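You operate a simulated robot arm through the tools that you are given. There is no shell and no other tool. Be economical: measure what you need, move in short steps, check, and stop when the job is done.

You run a simulated two-armed robot. Do the job below in one go: nothing can be reset, and whatever is moved stays where it is left.

JOB
Set the cam plate to the mark on the cam card and prove it with the test switch.
Fine: free the cam lever, lock it again before the try; run the switch on till its lamp lights, then park it. Where these are worked on the way, their far stop is far enough and under half their travel is too little: cam lever.
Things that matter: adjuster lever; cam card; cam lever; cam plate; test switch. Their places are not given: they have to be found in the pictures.

Only the result counts: the job must be done as asked and must still hold three seconds after the hand-in. Knocking over, shifting, dropping, spilling or breaking anything else fails it.

ROBOT AND FRAMES
Two 7-joint arms with two-finger parallel grippers on one trunk that stands fixed in place. Base frame: the origin is at the foot of the trunk, x ahead of it, y to its left, z up. Lengths are in m, angles in degrees, forces in N, time in s.
The left shoulder is at [0.071, 0.156, 1.155], the right one opposite. Payload 3.91 kg a hand.
The tool frame of a hand sits at the grasp point between the pads (the TCP): z along the fingers, y along the line on which they close. The tips reach 0.03 m beyond it. Largest opening 0.11 m; finger width 0.02, thickness 0.01; the body of the gripper, 0.048 by 0.112 m, starts 0.055 m behind the TCP.
Orientation is that of the tool frame in the base frame, as a unit quaternion [x, y, z, w]. With the fingers straight down and closing along the base's y, the tool's x points along the base's -x, its y along +y and its z along -z.

CONTROLS
- The arms move only by the tool play_rows. It takes "left_rows", "right_rows" or both (then of equal length, played together; a hand with none holds still); each is a list of rows, each a list of 6 numbers: the shift along the tool's x, y, z in units of 25 mm (1.0 is 25 mm), then the turn, a rotation vector about the tool's x, y, z in units of 8 degrees (1.0 is 8 degrees). In form: [[x, y, z, ax, ay, az], ...]. A call has 1 to 8 rows; each row shifts and turns the commanded pose from where the row before left it, along the tool's axes as they then stand. "left_gripper" and "right_gripper" are, for a hand that has rows, the finger opening in m, from 0 to 0.11, set as the call begins (left out, the last holds). A call with a number of a shift or a turn outside -1 to 1 is refused whole. Each row takes 0.2 s and may step no farther than 0.05 m and 8.6 degrees from the row before; otherwise, or with a gripper value out of range, the whole call is refused. Where a pose cannot be reached the arm comes as near as it can. A force on the tool above 60 N (or 10 N above the force at the start of the call, whichever is more), or a blocked arm, ends the call early, and 0.2 s more pass. Each finger travels about 0.108 m/s and halts on what it meets, pressing with about 40 N; the grip force reading is that of the motor and also rises with nothing between the fingers. The clock runs only during rows and for 0.2 s after the last one: add rows that do not move to give the fingers time. It gives the time, the measured TCP pose, the force on the tool (base axes), the opening and the grip force at its end, in the units of the frame above (readings bear some noise), with the torque about the TCP (base axes, N m) and any sound that the robot's microphone picked up.
- Cameras (640 x 400 px; columns grow to the right, rows downward): "scene" is now at [0.1446, -0.0018, 1.4093]; the picture's right is [-0.00, -1.00, 0.00], its down [-0.30, 0.00, -0.95] and it looks along [0.95, -0.00, -0.30] (base axes); focal length 333 px, centre (320, 200). "left" rides on the left gripper at [0.072, -0.017, -0.104] in its tool frame; the picture's right is [0.23, 0.97, 0.00], its down [-0.76, 0.18, -0.62] and it looks along [-0.61, 0.14, 0.78] (tool axes); focal length 222 px, centre (320, 200). "right" rides on the right gripper at [0.072, 0.017, -0.103] in its tool frame; the picture's right is [-0.23, 0.97, 0.00], its down [-0.76, -0.18, -0.62] and it looks along [-0.61, -0.14, 0.78] (tool axes); focal length 222 px, centre (320, 200).
- get_image(camera): a new picture of that camera. No time passes.
- move_column(by): slides the trunk up (or, below 0, down) by that many m; the arms and the scene camera ride with it, the base frame stays. It gives what a move gives, with no picture.
- aim_head(pan, tilt): turns the head with the scene camera to pan (to the left, within 86 degrees either way) and tilt (down, from -29 to 69), counted from straight ahead of the robot. It gives what a move gives.
- probe_pixels(camera, pixels): there is no depth. For up to 12 entries [column, row, z] of the newest picture of that camera ("zoom" is the newest enlarged one), the place [x, y] in the base frame at which the ray of that pixel passes the height z, good to about 0.002 m. No time passes.
- enlarge(camera, box): a new picture of the part [left, top, right, bottom] of that camera's present view, enlarged. No time passes.
- sign_off(): hands the job in; it is judged then, once.

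Work in short steps. Measure before you move; look again where a grasp or a placing could have gone wrong, and mend it. You have 80 turns and 56 pictures in all, those below and enlarged ones among them. Open the grippers and draw the arms clear of the work before you hand the job in, unless the task says otherwise; then end with one line.

The tools are called after ">>>" by a JSON object that holds its "api" and its "payload". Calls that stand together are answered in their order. play_rows: Moves the arms, as the interface text tells. Its arguments: {"type":"object","properties":{"left_rows":{"type":"array"},"left_gripper":{"type":"number"},"right_rows":{"type":"array"},"right_gripper":{"type":"number"}},"required":[]} The other tools are called the same way: move_column (by) slides the trunk up or down; aim_head (pan, tilt) turns the head that bears the scene camera; get_image (camera) takes a picture; probe_pixels (camera, pixels) gives the place at which the rays of pixels pass given heights; enlarge (camera, box) takes an enlarged picture of a part of a camera's view; sign_off () hands the job in.

At the start:

```text
time: 0.0
left_position: [0.8773, 0.2877, 1.1856]
left_tool_rot: [0.0, 1.0, -0.001, 0.0]
left_ft_force: [1.4, -0.4, -0.1]
left_ft_torque: [-0.02, 0.01, -0.01]
left_grip_width: 0.1102
left_finger_force: 0.0
right_position: [0.5751, -0.2813, 1.1973]
right_tool_rot: [0.0, 1.0, 0.0, -0.001]
right_ft_force: [0.0, -0.3, 0.7]
right_ft_torque: [-0.03, -0.04, -0.03]
right_grip_width: 0.1099
right_finger_force: 0.0
trunk travel left (down, up): [-0.6, 0.34]
head pan, tilt: [-0.1, 17.5]
```

scene: 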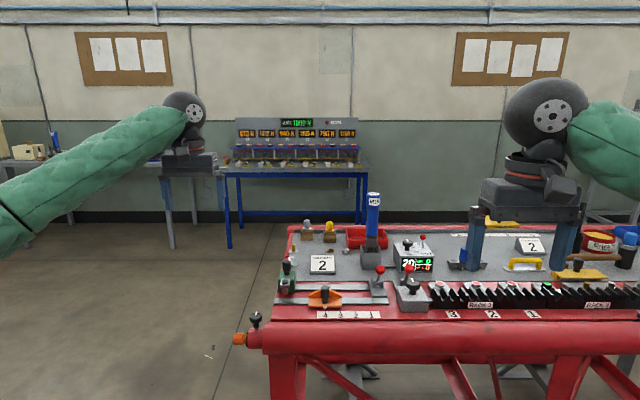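
right: 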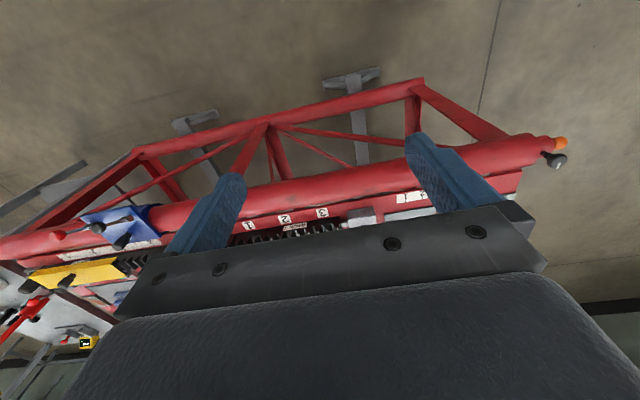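
left: 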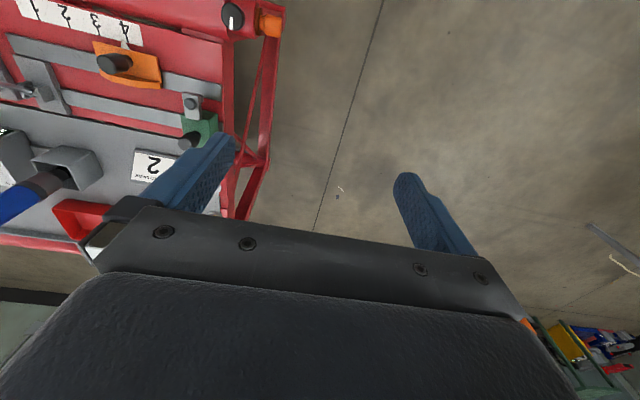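

The bench shows an orange plate (325,297) over a scale 4 3 2 1, a card "2" at (322,264), and levers. I enlarge this region.

>>> {"api": "enlarge", "payload": {"camera": "scene", "box": [230, 180, 450, 330]}}

>>> {"api": "enlarge", "payload": {"camera": "scene", "box": [430, 200, 640, 330]}}

```text
2.67 times, centred on (340, 255) of scene
```

zoom: 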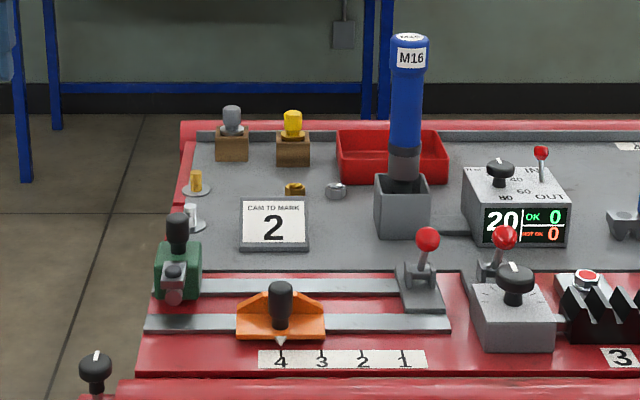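

```text
3.05 times, centred on (535, 265) of scene
```

zoom: 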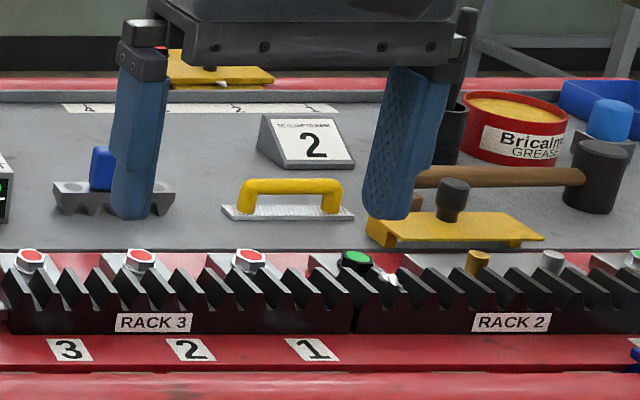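

The left block has the cam card "CAM TO MARK 2". I look at the right end and tilt down for a steeper view.

>>> {"api": "aim_head", "payload": {"pan": -35, "tilt": 35}}

>>> {"api": "get_image", "payload": {"camera": "scene"}}

```text
time: 1.0
left_position: [0.876, 0.2868, 1.1844]
left_tool_rot: [0.0, 1.0, 0.0, 0.0]
left_ft_force: [0.6, -1.0, -0.1]
left_ft_torque: [0.0, 0.02, 0.04]
left_grip_width: 0.11
left_finger_force: 0.1
right_position: [0.5748, -0.281, 1.1973]
right_tool_rot: [0.001, 1.0, 0.0, 0.0]
right_ft_force: [0.5, 0.1, -0.8]
right_ft_torque: [0.03, 0.0, 0.02]
right_grip_width: 0.1101
right_finger_force: 0.1
trunk travel left (down, up): [-0.6, 0.34]
head pan, tilt: [-35.0, 35.0]
```

```text
50 pictures are left
```

scene: 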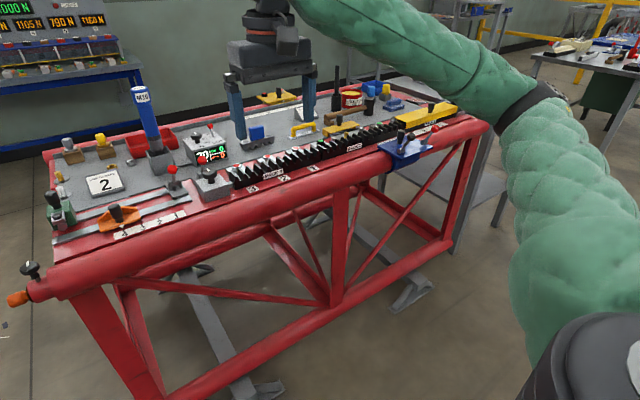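

The left block is the relevant one. I aim the head so it is centred and enlarge.

>>> {"api": "aim_head", "payload": {"pan": -5, "tilt": 35}}

>>> {"api": "enlarge", "payload": {"camera": "scene", "box": [200, 100, 400, 225]}}

>>> {"api": "enlarge", "payload": {"camera": "scene", "box": [230, 140, 330, 202]}}

>>> {"api": "enlarge", "payload": {"camera": "scene", "box": [330, 120, 430, 182]}}

```text
time: 2.0
left_position: [0.8758, 0.2876, 1.1854]
left_tool_rot: [0.001, 1.0, 0.0, 0.0]
left_ft_force: [0.5, 1.0, 0.6]
left_ft_torque: [0.02, -0.02, -0.05]
left_grip_width: 0.11
left_finger_force: 0.0
right_position: [0.5746, -0.2834, 1.1966]
right_tool_rot: [0.0, 1.0, 0.0, 0.001]
right_ft_force: [0.6, -0.2, -0.5]
right_ft_torque: [-0.02, -0.01, -0.03]
right_grip_width: 0.11
right_finger_force: 0.0
trunk travel left (down, up): [-0.6, 0.34]
head pan, tilt: [-5.0, 35.0]
```

```text
3.20 times, centred on (300, 162) of scene
```

zoom: 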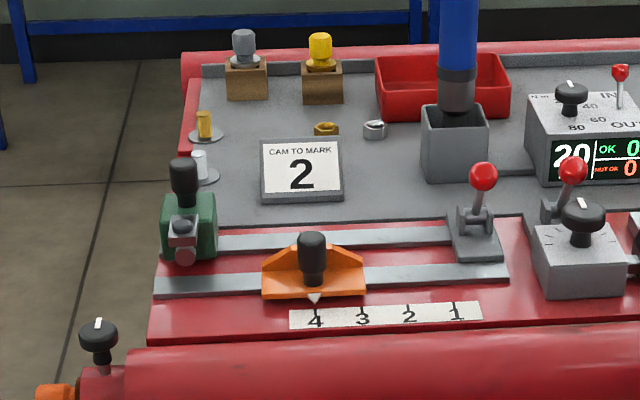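

```text
6.40 times, centred on (280, 171) of scene
```

zoom: 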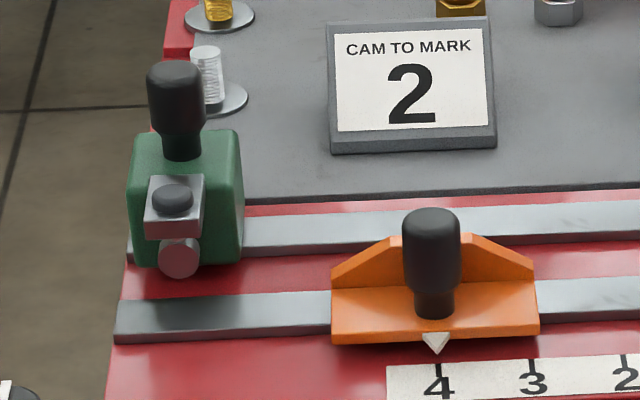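

```text
6.40 times, centred on (380, 151) of scene
```

zoom: 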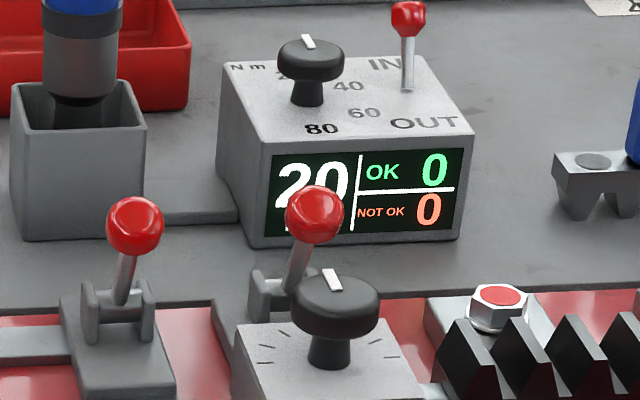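

The green slider with a roller on the back rail is probably the test switch, and the red-knobbed lever at the rail's right end is probably the cam lever. I take a fresh scene image and triangulate with the left camera.

>>> {"api": "get_image", "payload": {"camera": "scene"}}

>>> {"api": "enlarge", "payload": {"camera": "left", "box": [0, 0, 288, 180]}}

>>> {"api": "probe_pixels", "payload": {"camera": "left", "pixels": [[184, 10, 0.7], [184, 10, 0.8], [184, 10, 0.9], [184, 10, 1.0], [222, 133, 0.7], [222, 133, 0.9]]}}

>>> {"api": "probe_pixels", "payload": {"camera": "scene", "pixels": [[298, 195, 0.7], [298, 195, 0.8], [298, 195, 0.9], [298, 195, 1.0]]}}

```text
46 pictures are left
```

scene: 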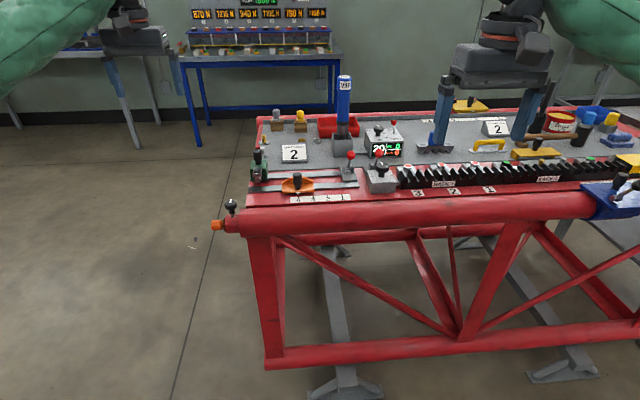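

```text
2.22 times, centred on (144, 90) of left
```

zoom: 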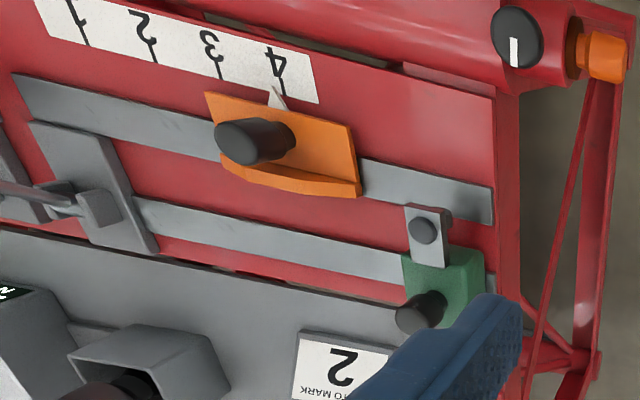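

```text
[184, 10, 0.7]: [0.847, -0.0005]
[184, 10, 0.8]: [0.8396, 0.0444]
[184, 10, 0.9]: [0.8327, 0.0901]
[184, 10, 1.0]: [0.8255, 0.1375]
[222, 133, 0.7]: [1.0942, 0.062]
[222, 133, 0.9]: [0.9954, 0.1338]
```

```text
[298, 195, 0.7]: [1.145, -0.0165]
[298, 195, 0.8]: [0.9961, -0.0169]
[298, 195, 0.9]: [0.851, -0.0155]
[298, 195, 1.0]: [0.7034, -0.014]
```

Triangulating: left zoom pointer tip (277,97)→(124.7,43.7); scene tip (298,193.5).

>>> {"api": "probe_pixels", "payload": {"camera": "left", "pixels": [[124.7, 43.7, 0.7], [124.7, 43.7, 0.8], [124.7, 43.7, 0.9], [36, 11, 0.7], [36, 11, 0.8], [36, 11, 0.9]]}}

>>> {"api": "probe_pixels", "payload": {"camera": "scene", "pixels": [[298, 193.5, 0.7], [298, 193.5, 0.8], [298, 193.5, 0.9], [342.5, 195, 0.7], [342.5, 195, 0.8], [342.5, 195, 0.9]]}}

```text
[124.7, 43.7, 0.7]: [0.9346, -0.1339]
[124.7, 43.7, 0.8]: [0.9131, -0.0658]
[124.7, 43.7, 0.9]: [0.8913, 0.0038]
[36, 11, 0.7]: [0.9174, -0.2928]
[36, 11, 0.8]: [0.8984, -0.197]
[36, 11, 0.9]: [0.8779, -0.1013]
```

```text
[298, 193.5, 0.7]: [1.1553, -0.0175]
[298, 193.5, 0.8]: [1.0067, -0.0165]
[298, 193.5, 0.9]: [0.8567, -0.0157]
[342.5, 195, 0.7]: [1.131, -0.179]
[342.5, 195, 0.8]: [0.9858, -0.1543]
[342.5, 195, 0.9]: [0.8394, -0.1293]
```

The rail area is at z≈0.875, with the pointer near (0.89,-0.015) and marks about 0.04 m apart. I bring the left hand over for close views.

>>> {"api": "play_rows", "payload": {"left_rows": [[0.15, -1, 0, 0, 0, 0], [0.15, -1, 0, 0, 0, 0], [0.15, -1, 0, 0, 0, 0], [0.15, -1, 0, 0, 0, 0], [0.15, -1, 0, 0, 0, 0], [0.15, -1, 0, 0, 0, 0], [0.15, -1, 0, 0, 0, 0], [0.15, -1, 0, 0, 0, 0]]}}

>>> {"api": "get_image", "payload": {"camera": "left"}}

>>> {"api": "get_image", "payload": {"camera": "scene"}}

```text
time: 3.8
left_position: [0.8483, 0.0864, 1.1861]
left_tool_rot: [-0.001, 1.0, 0.001, -0.001]
left_ft_force: [-0.2, -0.1, -1.0]
left_ft_torque: [-0.03, 0.0, -0.01]
left_grip_width: 0.11
left_finger_force: 0.1
right_position: [0.5751, -0.2835, 1.197]
right_tool_rot: [-0.001, 1.0, 0.0, 0.0]
right_ft_force: [0.2, 0.0, 0.2]
right_ft_torque: [0.03, -0.03, 0.03]
right_grip_width: 0.1101
right_finger_force: 0.0
trunk travel left (down, up): [-0.6, 0.34]
head pan, tilt: [-5.0, 35.0]
```

```text
44 pictures are left
```

left: 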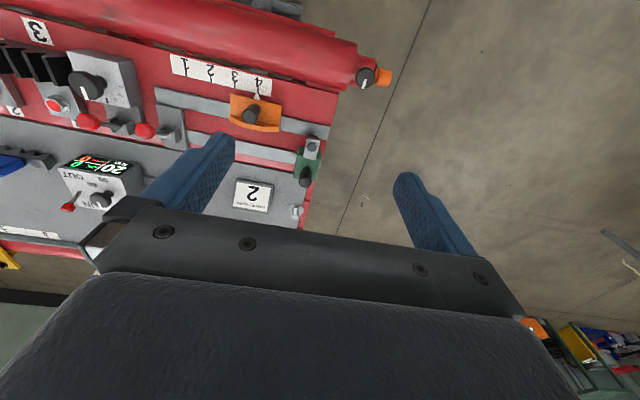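

```text
43 pictures are left
```

scene: 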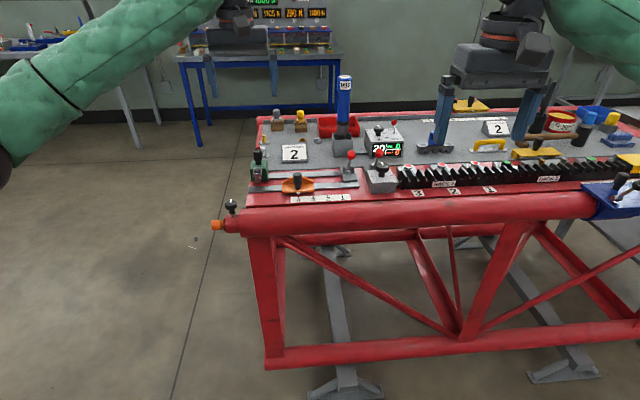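

I triangulate again from this better view: pointer tip left (257,96), plate knob top centre (251,108 base/ ~118 top), green handle top (305,178).

>>> {"api": "enlarge", "payload": {"camera": "left", "box": [140, 50, 340, 220]}}

>>> {"api": "enlarge", "payload": {"camera": "left", "box": [0, 40, 200, 220]}}

>>> {"api": "probe_pixels", "payload": {"camera": "left", "pixels": [[257, 96, 0.85], [257, 96, 0.88], [257, 96, 0.9]]}}

>>> {"api": "probe_pixels", "payload": {"camera": "scene", "pixels": [[298, 193.5, 0.85], [298, 193.5, 0.88], [298, 193.5, 0.9]]}}

```text
2.35 times, centred on (240, 135) of left
```

zoom: 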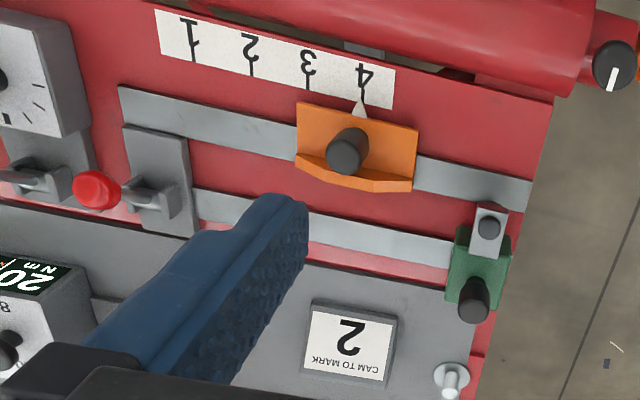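

```text
2.22 times, centred on (100, 130) of left
```

zoom: 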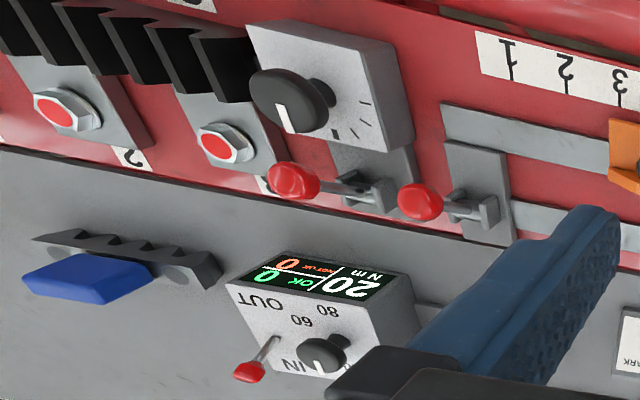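

```text
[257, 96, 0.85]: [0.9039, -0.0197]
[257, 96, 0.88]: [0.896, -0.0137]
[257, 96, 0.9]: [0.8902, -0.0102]
```

```text
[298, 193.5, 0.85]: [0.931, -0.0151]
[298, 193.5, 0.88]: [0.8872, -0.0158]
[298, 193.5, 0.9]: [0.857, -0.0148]
```

Two similar red levers: one at the rail's right end (cam lever), the other belongs to the knob box (adjuster lever presumably). I triangulate the knobs and the handles.

>>> {"api": "probe_pixels", "payload": {"camera": "left", "pixels": [[145, 131, 0.92], [145, 131, 0.95], [145, 131, 0.98], [87.4, 121, 0.95], [251, 114.5, 0.92], [251, 114.5, 0.95], [305.5, 180, 0.92], [305.5, 180, 0.95], [312, 146, 0.9], [312, 146, 0.93], [171, 134, 0.9], [282, 116, 0.88]]}}

>>> {"api": "probe_pixels", "payload": {"camera": "scene", "pixels": [[350.9, 155.3, 0.92], [350.9, 155.3, 0.95], [350.9, 155.3, 0.98], [378.8, 153, 0.95], [297.5, 175, 0.92], [297.5, 175, 0.95], [257.5, 152, 0.92], [257.5, 152, 0.95], [257, 170, 0.9], [257, 170, 0.93], [349.4, 172, 0.9], [349.4, 178, 0.88]]}}

```text
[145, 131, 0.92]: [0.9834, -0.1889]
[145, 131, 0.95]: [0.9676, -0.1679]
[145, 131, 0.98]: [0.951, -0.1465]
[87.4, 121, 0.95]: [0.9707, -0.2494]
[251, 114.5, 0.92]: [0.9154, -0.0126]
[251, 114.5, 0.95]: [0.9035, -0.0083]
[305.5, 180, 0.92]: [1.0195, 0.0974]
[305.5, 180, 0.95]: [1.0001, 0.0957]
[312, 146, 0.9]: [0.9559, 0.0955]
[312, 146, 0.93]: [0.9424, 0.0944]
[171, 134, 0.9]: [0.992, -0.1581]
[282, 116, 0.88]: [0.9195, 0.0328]
```

```text
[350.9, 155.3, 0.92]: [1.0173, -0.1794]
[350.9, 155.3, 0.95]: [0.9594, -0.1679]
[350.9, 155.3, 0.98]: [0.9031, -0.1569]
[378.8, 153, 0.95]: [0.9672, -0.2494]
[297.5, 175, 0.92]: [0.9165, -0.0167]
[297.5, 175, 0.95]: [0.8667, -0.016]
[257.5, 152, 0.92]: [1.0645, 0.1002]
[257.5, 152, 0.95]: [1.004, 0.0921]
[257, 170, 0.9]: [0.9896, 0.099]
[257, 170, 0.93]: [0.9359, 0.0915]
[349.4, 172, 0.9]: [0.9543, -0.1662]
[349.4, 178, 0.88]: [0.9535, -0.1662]
```

Cam lever knob is near (0.965,-0.168,0.95), plate knob (0.914,-0.014,~0.925), switch handle (0.997,0.094,0.953). I bring the right hand closer for a view of the cam lever.

>>> {"api": "play_rows", "payload": {"right_rows": [[-1, 0, 0, 0, 0, 0], [-1, 0, 0, 0, 0, 0], [-1, 0, 0, 0, 0, 0], [-1, 0, 0, 0, 0, 0], [-1, 0, 0.3, 0, 0, 0], [-1, 0, 0.3, 0, 0, 0], [-1, 0, 0.4, 0, 0, 0], [-1, 0, 0.4, 0, 0, 0]]}}

>>> {"api": "play_rows", "payload": {"right_rows": [[-1, 0.5, 0.4, 0, 0, 0], [-1, 0.5, 0.4, 0, 0, 0], [-1, 0.5, 0.4, 0, 0, 0]]}}

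>>> {"api": "get_image", "payload": {"camera": "right"}}

```text
time: 5.6
left_position: [0.8479, 0.0866, 1.1868]
left_tool_rot: [0.0, 1.0, 0.0, -0.001]
left_ft_force: [0.1, 0.2, -0.4]
left_ft_torque: [-0.02, 0.02, 0.0]
left_grip_width: 0.1101
left_finger_force: 0.1
right_position: [0.7749, -0.282, 1.161]
right_tool_rot: [0.0, 1.0, 0.0, -0.001]
right_ft_force: [0.4, 0.8, 0.5]
right_ft_torque: [-0.01, 0.03, 0.04]
right_grip_width: 0.1102
right_finger_force: 0.1
trunk travel left (down, up): [-0.6, 0.34]
head pan, tilt: [-5.0, 35.0]
```

```text
time: 6.4
left_position: [0.8489, 0.0875, 1.1856]
left_tool_rot: [0.0, 1.0, 0.001, -0.001]
left_ft_force: [1.4, 0.5, 0.3]
left_ft_torque: [0.0, -0.01, 0.0]
left_grip_width: 0.1098
left_finger_force: 0.0
right_position: [0.8508, -0.2458, 1.1318]
right_tool_rot: [0.001, 1.0, 0.0, -0.001]
right_ft_force: [0.2, -0.1, 0.5]
right_ft_torque: [-0.03, 0.0, -0.01]
right_grip_width: 0.1099
right_finger_force: 0.0
trunk travel left (down, up): [-0.6, 0.34]
head pan, tilt: [-5.0, 35.0]
```

```text
40 pictures are left
```

right: 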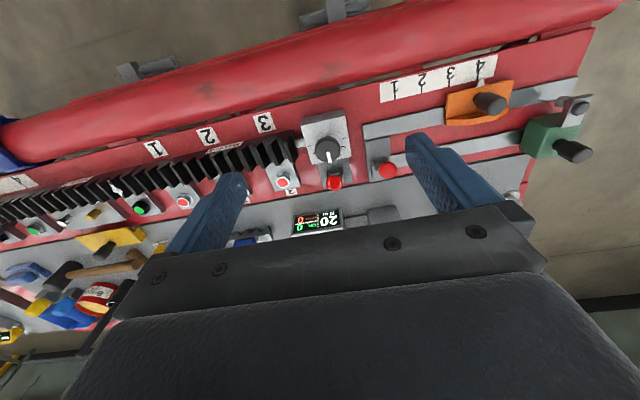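

>>> {"api": "enlarge", "payload": {"camera": "right", "box": [280, 90, 440, 210]}}

>>> {"api": "probe_pixels", "payload": {"camera": "right", "pixels": [[395, 97, 0.87], [422, 90, 0.87], [452, 82, 0.87], [480, 75, 0.87], [387, 170, 0.95], [335, 183, 0.95], [491, 103, 0.92], [491, 103, 0.935], [572, 151, 0.95]]}}

```text
3.33 times, centred on (360, 150) of right
```

zoom: 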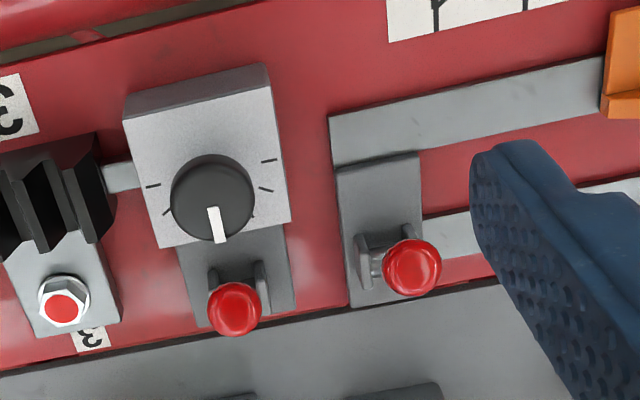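

```text
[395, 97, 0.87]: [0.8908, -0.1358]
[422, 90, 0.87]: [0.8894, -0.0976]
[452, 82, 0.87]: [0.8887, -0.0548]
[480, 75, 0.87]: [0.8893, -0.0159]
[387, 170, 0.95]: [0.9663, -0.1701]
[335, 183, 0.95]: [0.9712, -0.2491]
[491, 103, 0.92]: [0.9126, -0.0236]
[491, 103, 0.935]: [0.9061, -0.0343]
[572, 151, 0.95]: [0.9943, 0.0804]
```

I check the clevis position against the knob to learn the lever's lean.

>>> {"api": "probe_pixels", "payload": {"camera": "right", "pixels": [[379.8, 168.6, 0.89], [379.8, 168.6, 0.9], [379.8, 168.6, 0.91], [388, 170.5, 0.94], [388, 170.5, 0.95]]}}

>>> {"api": "probe_pixels", "payload": {"camera": "left", "pixels": [[167.7, 135, 0.89], [167.7, 135, 0.9], [167.7, 135, 0.91]]}}

>>> {"api": "probe_pixels", "payload": {"camera": "scene", "pixels": [[348.9, 165, 0.89], [348.9, 165, 0.9], [348.9, 165, 0.91], [348.9, 172.9, 0.88], [350.9, 155.3, 0.94], [350.9, 155.3, 0.95]]}}

```text
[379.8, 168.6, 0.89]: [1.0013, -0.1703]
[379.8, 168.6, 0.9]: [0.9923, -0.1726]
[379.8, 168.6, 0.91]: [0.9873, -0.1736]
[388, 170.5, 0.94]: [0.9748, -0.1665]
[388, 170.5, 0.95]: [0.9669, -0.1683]
```

```text
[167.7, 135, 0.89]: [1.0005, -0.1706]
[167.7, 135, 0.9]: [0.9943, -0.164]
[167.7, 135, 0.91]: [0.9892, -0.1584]
```

```text
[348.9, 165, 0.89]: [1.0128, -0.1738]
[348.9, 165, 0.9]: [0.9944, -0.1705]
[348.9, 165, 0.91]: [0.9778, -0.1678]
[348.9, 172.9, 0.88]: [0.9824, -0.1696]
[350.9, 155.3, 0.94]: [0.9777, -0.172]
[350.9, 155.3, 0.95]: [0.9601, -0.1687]
```

The clevis is near x≈0.992 while the knob is at x≈0.967, so the lever leans to the robot and frees by pushing forward (+x). I check clearance to the tall driver and display box behind.

>>> {"api": "probe_pixels", "payload": {"camera": "scene", "pixels": [[342.2, 155.6, 0.87], [345, 80, 1.05], [345, 80, 1.1], [345, 80, 1.15], [365, 157.5, 0.87], [380, 158, 0.87], [342.2, 134, 0.91]]}}

>>> {"api": "probe_pixels", "payload": {"camera": "right", "pixels": [[400, 223, 0.9], [320, 205, 0.9], [387, 207, 0.9], [383, 222, 0.9]]}}

>>> {"api": "enlarge", "payload": {"camera": "right", "box": [300, 150, 460, 250]}}

```text
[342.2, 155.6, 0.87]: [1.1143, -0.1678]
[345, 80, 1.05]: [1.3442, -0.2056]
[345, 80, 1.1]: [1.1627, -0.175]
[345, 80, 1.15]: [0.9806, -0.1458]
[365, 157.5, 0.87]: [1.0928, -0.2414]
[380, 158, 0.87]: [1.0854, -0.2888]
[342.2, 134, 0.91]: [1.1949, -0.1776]
```

```text
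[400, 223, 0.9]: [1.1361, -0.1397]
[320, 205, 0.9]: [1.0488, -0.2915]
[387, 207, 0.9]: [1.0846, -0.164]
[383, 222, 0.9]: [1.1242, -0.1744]
```

```text
4.00 times, centred on (380, 200) of right
```

zoom: 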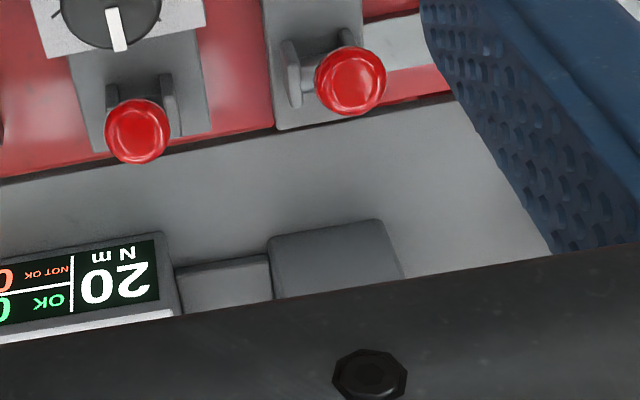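

The driver is at x≈1.13, so a forward-pitched tool clears it and extends reach. I tilt the right tool 32° forward, shift to y=-0.169 and set the opening to 0.06.

>>> {"api": "play_rows", "payload": {"right_rows": [[0, 0.77, 0, 0, -1, 0], [0, 0.77, 0, 0, -1, 0], [0, 0.77, 0, 0, -1, 0], [0, 0.77, 0, 0, -1, 0], [0, 0, 1, 0, 0, 0], [0, 0, 1, 0, 0, 0], [0, 0, 1, 0, 0, 0], [0, 0, 0.8, 0, 0, 0]], "right_gripper": 0.06}}

>>> {"api": "get_image", "payload": {"camera": "right"}}

```text
time: 8.2
left_position: [0.8481, 0.086, 1.1861]
left_tool_rot: [0.0, 1.0, 0.0, -0.001]
left_ft_force: [-0.5, 0.0, 0.1]
left_ft_torque: [-0.02, 0.05, -0.01]
left_grip_width: 0.1103
left_finger_force: 0.1
right_position: [0.9005, -0.1674, 1.0515]
right_tool_rot: [0.0, 0.961, 0.0, 0.276]
right_ft_force: [0.3, 0.7, -0.9]
right_ft_torque: [-0.02, 0.01, 0.01]
right_grip_width: 0.0599
right_finger_force: 0.1
trunk travel left (down, up): [-0.6, 0.34]
head pan, tilt: [-5.0, 35.0]
```

```text
37 pictures are left
```

right: 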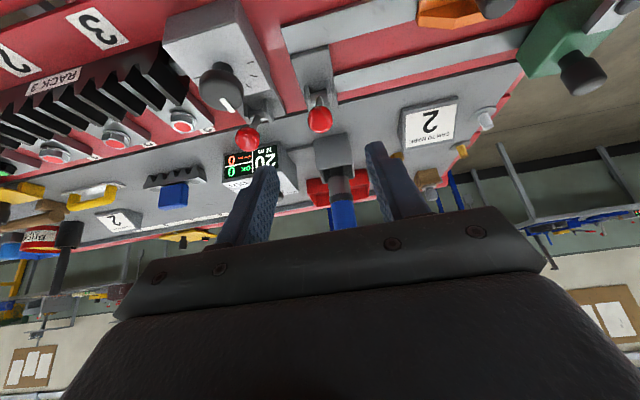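

The tool is lined up; knob at (320,118). I verify its place and advance along the tool axis to straddle it.

>>> {"api": "probe_pixels", "payload": {"camera": "right", "pixels": [[320, 119, 0.94], [320, 119, 0.95], [320, 119, 0.955], [247, 139, 0.95]]}}

>>> {"api": "play_rows", "payload": {"right_rows": [[0, 0, 1, 0, 0, 0], [0, 0, 1, 0, 0, 0], [0, 0, 1, 0, 0, 0], [0, 0, 0.6, 0, 0, 0]]}}

>>> {"api": "get_image", "payload": {"camera": "right"}}

```text
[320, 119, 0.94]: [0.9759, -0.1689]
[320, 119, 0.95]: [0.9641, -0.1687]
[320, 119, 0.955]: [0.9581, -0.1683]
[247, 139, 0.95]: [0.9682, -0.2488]
```

```text
time: 9.2
left_position: [0.8485, 0.0869, 1.1875]
left_tool_rot: [0.0, 1.0, 0.0, -0.002]
left_ft_force: [-0.1, 0.8, 0.3]
left_ft_torque: [0.02, -0.03, -0.02]
left_grip_width: 0.1101
left_finger_force: 0.0
right_position: [0.9465, -0.1646, 0.9734]
right_tool_rot: [0.0, 0.961, 0.0, 0.275]
right_ft_force: [0.1, 0.6, -0.2]
right_ft_torque: [0.02, 0.02, -0.03]
right_grip_width: 0.06
right_finger_force: 0.1
trunk travel left (down, up): [-0.6, 0.34]
head pan, tilt: [-5.0, 35.0]
```

```text
36 pictures are left
```

right: 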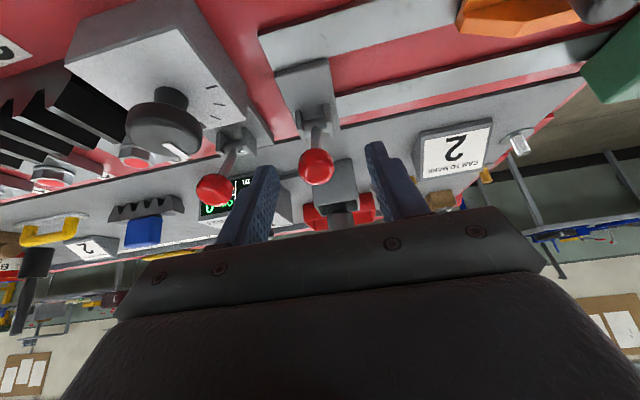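

The knob sits between the fingers; advance the last 27 mm with a small y correction, then close on it.

>>> {"api": "play_rows", "payload": {"right_rows": [[0, -0.16, 0.5, 0, 0, 0], [0, 0, 0.6, 0, 0, 0]]}}

>>> {"api": "play_rows", "payload": {"right_rows": [[0, 0, 0, 0, 0, 0], [0, 0, 0, 0, 0, 0], [0, 0, 0, 0, 0, 0]], "right_gripper": 0.015}}

>>> {"api": "get_image", "payload": {"camera": "right"}}

```text
time: 9.8
left_position: [0.8484, 0.0877, 1.1871]
left_tool_rot: [-0.001, 1.0, -0.001, -0.002]
left_ft_force: [0.0, 0.2, -0.4]
left_ft_torque: [-0.01, 0.01, 0.0]
left_grip_width: 0.1101
left_finger_force: 0.0
right_position: [0.963, -0.1695, 0.9508]
right_tool_rot: [0.001, 0.961, -0.001, 0.276]
right_ft_force: [0.1, -0.8, 0.2]
right_ft_torque: [0.02, 0.0, 0.0]
right_grip_width: 0.06
right_finger_force: 0.1
trunk travel left (down, up): [-0.6, 0.34]
head pan, tilt: [-5.0, 35.0]
```

```text
time: 10.6
left_position: [0.8478, 0.0882, 1.1872]
left_tool_rot: [-0.001, 1.0, 0.0, 0.0]
left_ft_force: [0.5, 0.1, 0.3]
left_ft_torque: [-0.03, 0.01, 0.02]
left_grip_width: 0.11
left_finger_force: 0.1
right_position: [0.9616, -0.1693, 0.9494]
right_tool_rot: [-0.001, 0.961, 0.0, 0.276]
right_ft_force: [0.6, 5.8, 1.4]
right_ft_torque: [0.02, -0.01, 0.0]
right_grip_width: 0.0248
right_finger_force: 45.0
trunk travel left (down, up): [-0.6, 0.34]
head pan, tilt: [-5.0, 35.0]
```

```text
35 pictures are left
```

right: 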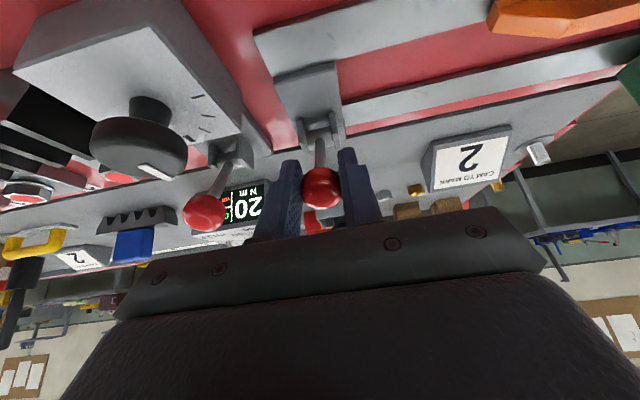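

Grip is on the knob (24.8 mm). I push it forward (+x) along its arc.

>>> {"api": "play_rows", "payload": {"right_rows": [[-0.5, 0, 0.15, 0, 0, 0], [-0.46, 0, 0.21, 0, 0, 0], [-0.4, 0, 0.3, 0, 0, 0], [-0.36, 0, 0.37, 0, 0, 0]]}}

>>> {"api": "get_image", "payload": {"camera": "left"}}

```text
time: 11.6
left_position: [0.8465, 0.0892, 1.1887]
left_tool_rot: [0.0, 1.0, -0.001, 0.001]
left_ft_force: [0.5, 0.1, 0.2]
left_ft_torque: [0.01, 0.01, 0.0]
left_grip_width: 0.1101
left_finger_force: 0.0
right_position: [1.0115, -0.1695, 0.9549]
right_tool_rot: [-0.001, 0.961, 0.001, 0.277]
right_ft_force: [-12.2, 13.7, 11.0]
right_ft_torque: [0.03, 0.96, -0.15]
right_grip_width: 0.0248
right_finger_force: 45.4
trunk travel left (down, up): [-0.6, 0.34]
head pan, tilt: [-5.0, 35.0]
```

```text
34 pictures are left
```

left: 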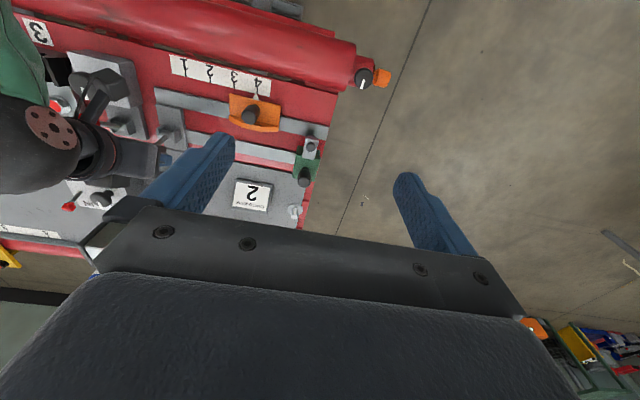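

The knob moved 50 mm with a low force; continue to the far stop.

>>> {"api": "play_rows", "payload": {"right_rows": [[-0.32, 0, 0.42, 0, 0, 0], [-0.28, 0, 0.48, 0, 0, 0]]}}

>>> {"api": "get_image", "payload": {"camera": "right"}}

```text
time: 12.2
left_position: [0.8473, 0.0883, 1.1877]
left_tool_rot: [-0.001, 1.0, -0.001, 0.001]
left_ft_force: [-1.0, 0.2, -0.2]
left_ft_torque: [0.01, -0.04, 0.01]
left_grip_width: 0.11
left_finger_force: 0.1
right_position: [1.0378, -0.1687, 0.9421]
right_tool_rot: [-0.002, 0.961, 0.0, 0.275]
right_ft_force: [-1.5, 19.1, 1.9]
right_ft_torque: [-0.05, 0.14, -0.16]
right_grip_width: 0.0247
right_finger_force: 45.4
trunk travel left (down, up): [-0.6, 0.34]
head pan, tilt: [-5.0, 35.0]
```

```text
33 pictures are left
```

right: 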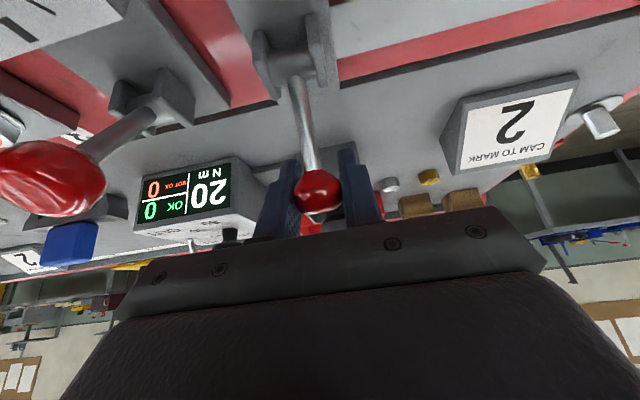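

It still moves; continue along the arc, more downward, watching for the stop.

>>> {"api": "play_rows", "payload": {"right_rows": [[-0.12, 0, 0.5, 0, 0, 0], [-0.05, 0, 0.5, 0, 0, 0]]}}

>>> {"api": "get_image", "payload": {"camera": "right"}}

```text
time: 12.8
left_position: [0.8494, 0.0892, 1.1871]
left_tool_rot: [-0.001, 1.0, -0.001, -0.001]
left_ft_force: [0.0, -0.1, 0.4]
left_ft_torque: [0.0, 0.03, 0.02]
left_grip_width: 0.1102
left_finger_force: 0.0
right_position: [1.0557, -0.1701, 0.9214]
right_tool_rot: [0.0, 0.962, -0.001, 0.275]
right_ft_force: [0.2, 5.9, 2.5]
right_ft_torque: [-0.46, 0.18, -0.29]
right_grip_width: 0.0263
right_finger_force: 11.7
trunk travel left (down, up): [-0.6, 0.34]
head pan, tilt: [-5.0, 35.0]
```

```text
32 pictures are left
```

right: 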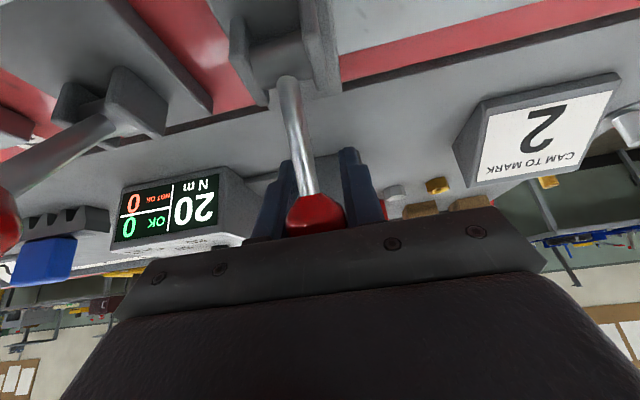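

The knob slipped relative to the fingers, so the lever appears to be at its stop. I open and back off along the tool axis, then look.

>>> {"api": "play_rows", "payload": {"right_rows": [[0, 0, 0, 0, 0, 0], [0, 0, 0, 0, 0, 0], [0, 0, -1, 0, 0, 0], [0, 0, -1, 0, 0, 0], [0, 0, -1, 0, 0, 0], [0, 0, -1, 0, 0, 0]], "right_gripper": 0.06}}

>>> {"api": "get_image", "payload": {"camera": "right"}}

>>> {"api": "enlarge", "payload": {"camera": "scene", "box": [230, 120, 430, 220]}}

```text
time: 14.2
left_position: [0.8475, 0.0877, 1.1872]
left_tool_rot: [0.001, 1.0, 0.0, 0.0]
left_ft_force: [0.4, 0.2, -0.5]
left_ft_torque: [-0.02, -0.05, -0.02]
left_grip_width: 0.1103
left_finger_force: 0.2
right_position: [1.0003, -0.1701, 1.009]
right_tool_rot: [0.0, 0.961, 0.001, 0.275]
right_ft_force: [0.9, -0.7, -0.5]
right_ft_torque: [0.01, 0.02, -0.02]
right_grip_width: 0.0598
right_finger_force: 0.1
trunk travel left (down, up): [-0.6, 0.34]
head pan, tilt: [-5.0, 35.0]
```

```text
31 pictures are left
```

right: 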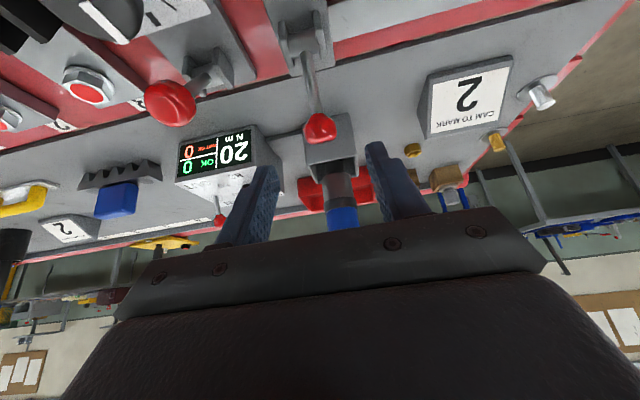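

```text
3.20 times, centred on (330, 170) of scene
```

zoom: 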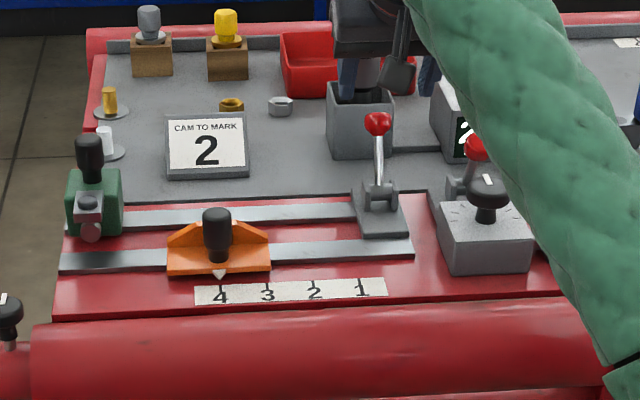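

The lever now leans away from the robot. I measure the knob's new place; the plate next.

>>> {"api": "probe_pixels", "payload": {"camera": "right", "pixels": [[320, 128, 0.93], [320, 128, 0.94], [320, 128, 0.95]]}}

>>> {"api": "probe_pixels", "payload": {"camera": "zoom", "pixels": [[378, 124, 0.93], [378, 124, 0.94], [378, 124, 0.95], [220, 297, 0.872], [267, 295, 0.872], [315, 292, 0.872], [360, 289, 0.872], [219, 278, 0.875]]}}

```text
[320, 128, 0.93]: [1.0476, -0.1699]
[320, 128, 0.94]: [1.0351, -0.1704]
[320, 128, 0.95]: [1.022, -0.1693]
```

```text
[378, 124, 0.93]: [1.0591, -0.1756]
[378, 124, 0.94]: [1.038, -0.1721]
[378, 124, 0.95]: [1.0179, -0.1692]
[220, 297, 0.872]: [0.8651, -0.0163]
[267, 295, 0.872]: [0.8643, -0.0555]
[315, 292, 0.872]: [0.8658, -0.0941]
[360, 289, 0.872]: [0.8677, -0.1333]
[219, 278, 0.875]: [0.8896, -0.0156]
```

Knob is now at about (1.03,-0.17,0.944), a symmetric swing past upright, so the lever is at its free stop. Next, the left hand moves aside and the right hand backs off and turns straight down over the plate knob.

>>> {"api": "play_rows", "payload": {"right_rows": [[0, 0, -1, 0, 0, 0], [0, 0, -1, 0, 0, 0], [0, 0, -1, 0, 0, 0], [0.5, 1, -0.5, 0, 1, 0], [0.5, 1, 0, 0, 1, 0], [0, 1, 0, 0, 1, 0], [0, 1, 0, 0, 1, 0]], "left_rows": [[0, 1, 0, 0, 0, 0], [0, 1, 0, 0, 0, 0], [0, 1, 0, 0, 0, 0], [0, 1, 0, 0, 0, 0], [0, 1, 0, 0, 0, 0], [0, 1, 0, 0, 0, 0], [0, 1, 0, 0, 0, 0]]}}

```text
time: 15.8
left_position: [0.8478, 0.2625, 1.1851]
left_tool_rot: [0.0, 1.0, -0.001, 0.0]
left_ft_force: [0.1, -0.4, 0.1]
left_ft_torque: [0.0, -0.02, 0.0]
left_grip_width: 0.1099
left_finger_force: 0.0
right_position: [0.9309, -0.0729, 1.0691]
right_tool_rot: [0.001, 1.0, 0.0, -0.001]
right_ft_force: [0.4, 0.2, -0.5]
right_ft_torque: [-0.04, 0.01, 0.0]
right_grip_width: 0.0598
right_finger_force: 0.1
trunk travel left (down, up): [-0.6, 0.34]
head pan, tilt: [-5.0, 35.0]
```

Move over the plate knob at about z=1.0 and look.

>>> {"api": "play_rows", "payload": {"right_rows": [[0.3, 0.8, 0.5, 0, 0, 0], [0.3, 0.8, 0.7, 0, 0, 0], [0.08, 0.7, 0.8, 0, 0, 0], [0, 0, 0.7, 0, 0, 0]]}}

>>> {"api": "get_image", "payload": {"camera": "right"}}

>>> {"api": "enlarge", "payload": {"camera": "scene", "box": [230, 120, 430, 220]}}

```text
time: 16.8
left_position: [0.8471, 0.2637, 1.1847]
left_tool_rot: [0.0, 1.0, 0.0, 0.0]
left_ft_force: [-0.5, -0.1, -0.7]
left_ft_torque: [0.03, -0.01, -0.01]
left_grip_width: 0.1099
left_finger_force: 0.0
right_position: [0.9141, -0.0156, 1.0004]
right_tool_rot: [-0.001, 1.0, 0.001, 0.0]
right_ft_force: [-0.4, 0.0, -0.4]
right_ft_torque: [-0.05, 0.02, 0.0]
right_grip_width: 0.0599
right_finger_force: 0.0
trunk travel left (down, up): [-0.6, 0.34]
head pan, tilt: [-5.0, 35.0]
```

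```text
29 pictures are left
```

right: 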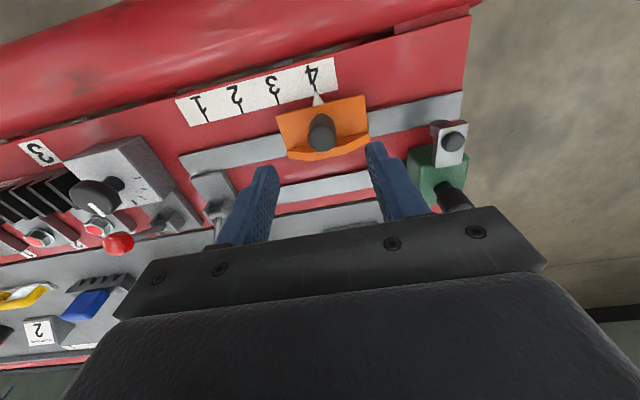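

```text
3.20 times, centred on (330, 170) of scene
```

zoom: 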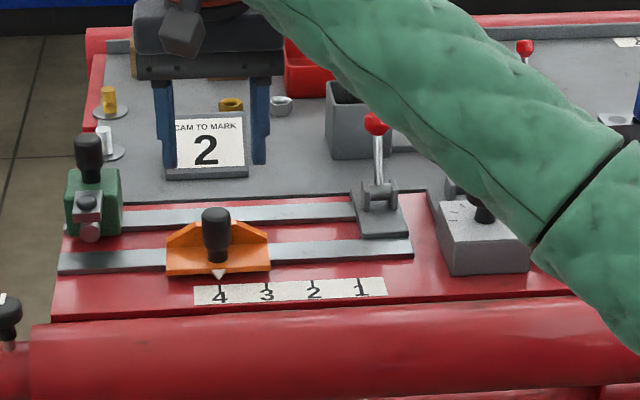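

Alignment looks right; I check the knob at (321,131) and descend straddling it.

>>> {"api": "probe_pixels", "payload": {"camera": "right", "pixels": [[321, 131, 0.92], [321, 131, 0.91]]}}

>>> {"api": "play_rows", "payload": {"right_rows": [[0, 0, 1, 0, 0, 0], [0, 0, 1, 0, 0, 0], [0, 0, 0.8, 0, 0, 0], [0, 0, 0.4, 0, 0, 0]]}}

>>> {"api": "get_image", "payload": {"camera": "right"}}

```text
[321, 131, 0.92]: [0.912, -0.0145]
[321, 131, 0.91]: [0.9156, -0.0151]
```

```text
time: 17.8
left_position: [0.8476, 0.263, 1.1843]
left_tool_rot: [0.0, 1.0, 0.0, -0.001]
left_ft_force: [0.1, 0.3, 0.8]
left_ft_torque: [-0.04, -0.01, 0.02]
left_grip_width: 0.1099
left_finger_force: 0.0
right_position: [0.9151, -0.0136, 0.9228]
right_tool_rot: [0.0, 1.0, 0.0, 0.0]
right_ft_force: [0.6, -0.9, -0.1]
right_ft_torque: [0.03, -0.01, -0.01]
right_grip_width: 0.0597
right_finger_force: 0.0
trunk travel left (down, up): [-0.6, 0.34]
head pan, tilt: [-5.0, 35.0]
```

```text
27 pictures are left
```

right: 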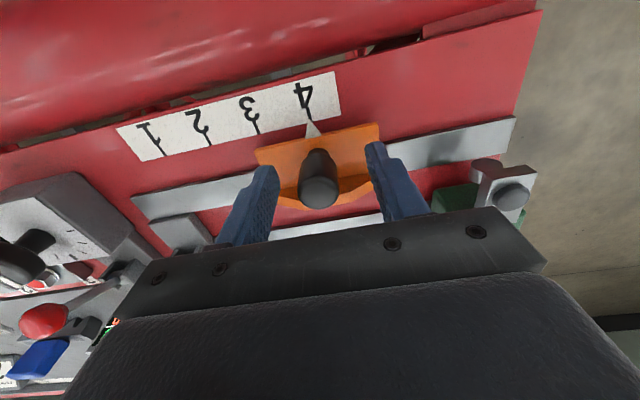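

The knob is between the pads. Close and slide 2 units as a first trial toward -y.

>>> {"api": "play_rows", "payload": {"right_rows": [[0, 0, 0.15, 0, 0, 0], [0, 0, 0, 0, 0, 0], [0, 0, 0, 0, 0, 0], [0, 0, 0, 0, 0, 0]], "right_gripper": 0.015}}

>>> {"api": "play_rows", "payload": {"right_rows": [[0, -0.4, 0, 0, 0, 0], [0, -0.4, 0, 0, 0, 0], [0, -0.4, 0, 0, 0, 0], [0, -0.4, 0, 0, 0, 0]]}}

>>> {"api": "get_image", "payload": {"camera": "right"}}

```text
time: 18.8
left_position: [0.8455, 0.264, 1.1854]
left_tool_rot: [0.0, 1.0, 0.0, 0.0]
left_ft_force: [-0.2, 0.2, 0.7]
left_ft_torque: [0.01, -0.03, 0.0]
left_grip_width: 0.11
left_finger_force: 0.0
right_position: [0.9156, -0.0132, 0.9194]
right_tool_rot: [0.0, 1.0, 0.0, 0.001]
right_ft_force: [9.6, -1.0, 15.7]
right_ft_torque: [-0.15, -0.11, -0.07]
right_grip_width: 0.0245
right_finger_force: 44.9
trunk travel left (down, up): [-0.6, 0.34]
head pan, tilt: [-5.0, 35.0]
```

```text
time: 19.8
left_position: [0.8484, 0.2639, 1.1855]
left_tool_rot: [0.0, 1.0, 0.0, -0.001]
left_ft_force: [-0.2, 0.0, 0.5]
left_ft_torque: [-0.01, 0.01, 0.02]
left_grip_width: 0.1103
left_finger_force: 0.1
right_position: [0.9151, -0.0532, 0.9199]
right_tool_rot: [0.001, 1.0, 0.0, 0.0]
right_ft_force: [16.5, -1.0, 12.3]
right_ft_torque: [0.06, -1.1, -0.08]
right_grip_width: 0.0244
right_finger_force: 44.8
trunk travel left (down, up): [-0.6, 0.34]
head pan, tilt: [-5.0, 35.0]
```

```text
26 pictures are left
```

right: 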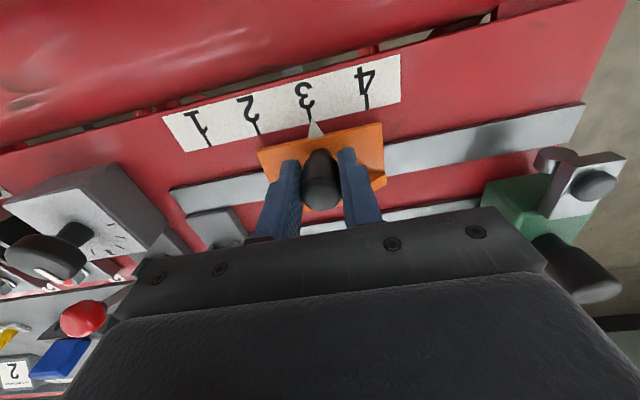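

The plate slides freely and has moved one mark in 40 mm. I slide a further 39 mm.

>>> {"api": "play_rows", "payload": {"right_rows": [[0, -0.4, 0, 0, 0, 0], [0, -0.4, 0, 0, 0, 0], [0, -0.4, 0, 0, 0, 0], [0, -0.36, 0, 0, 0, 0], [0, 0, 0, 0, 0, 0]]}}

>>> {"api": "enlarge", "payload": {"camera": "right", "box": [200, 60, 440, 210]}}

>>> {"api": "enlarge", "payload": {"camera": "scene", "box": [270, 150, 370, 212]}}

```text
time: 21.0
left_position: [0.8456, 0.2628, 1.1855]
left_tool_rot: [-0.001, 1.0, 0.0, 0.0]
left_ft_force: [-0.2, -0.1, 0.3]
left_ft_torque: [0.02, -0.02, -0.02]
left_grip_width: 0.1101
left_finger_force: 0.1
right_position: [0.9149, -0.0918, 0.9195]
right_tool_rot: [0.0, 1.0, 0.0, 0.0]
right_ft_force: [13.6, -0.7, 20.1]
right_ft_torque: [-0.24, -0.03, -0.06]
right_grip_width: 0.0246
right_finger_force: 45.4
trunk travel left (down, up): [-0.6, 0.34]
head pan, tilt: [-5.0, 35.0]
```

```text
2.67 times, centred on (320, 135) of right
```

zoom: 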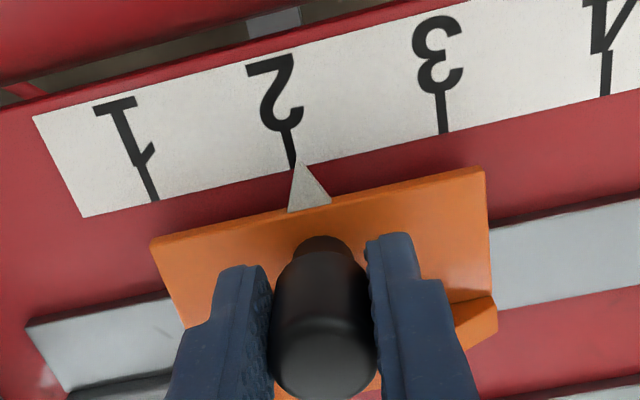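

```text
6.40 times, centred on (320, 181) of scene
```

zoom: 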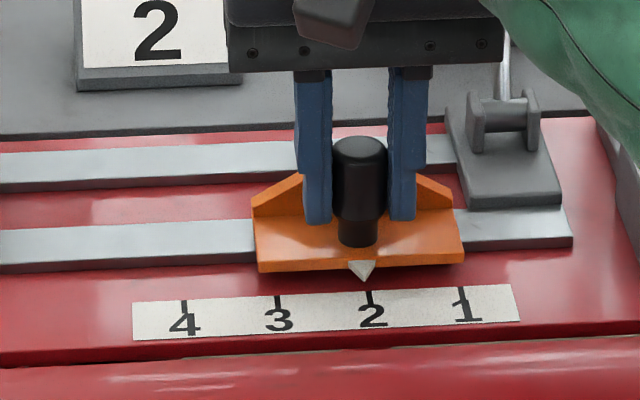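

The pointer is about 1.6 mm short of mark 2 (both views: scene tip 364 vs tick ~367.7; right tip 300 vs 293). I nudge another 1.6 mm.

>>> {"api": "play_rows", "payload": {"right_rows": [[0, -0.065, 0, 0, 0, 0], [0, 0, 0, 0, 0, 0]]}}

>>> {"api": "enlarge", "payload": {"camera": "right", "box": [270, 80, 370, 142]}}

>>> {"api": "enlarge", "payload": {"camera": "scene", "box": [302, 180, 352, 211]}}

```text
time: 21.6
left_position: [0.8464, 0.2635, 1.1854]
left_tool_rot: [-0.001, 1.0, 0.0, 0.001]
left_ft_force: [-0.2, -0.1, -0.3]
left_ft_torque: [-0.01, 0.0, -0.02]
left_grip_width: 0.1097
left_finger_force: 0.0
right_position: [0.9158, -0.0934, 0.9201]
right_tool_rot: [-0.001, 1.0, 0.0, 0.0]
right_ft_force: [13.6, 2.6, 19.6]
right_ft_torque: [0.03, -0.61, 0.05]
right_grip_width: 0.0246
right_finger_force: 44.8
trunk travel left (down, up): [-0.6, 0.34]
head pan, tilt: [-5.0, 35.0]
```

```text
6.40 times, centred on (320, 111) of right
```

zoom: 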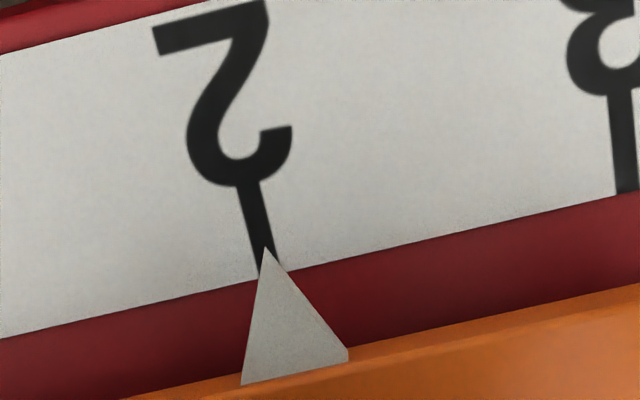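

```text
12.80 times, centred on (327, 196) of scene
```

zoom: 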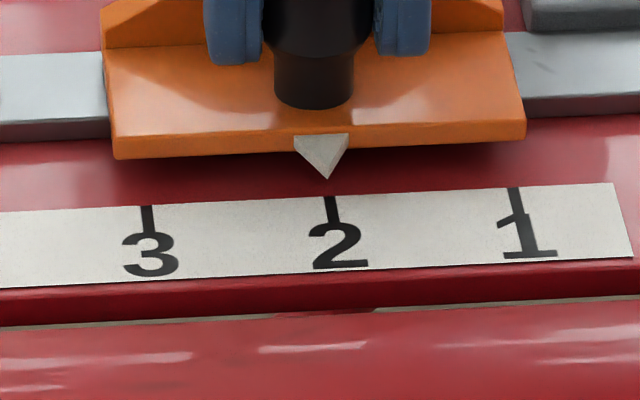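

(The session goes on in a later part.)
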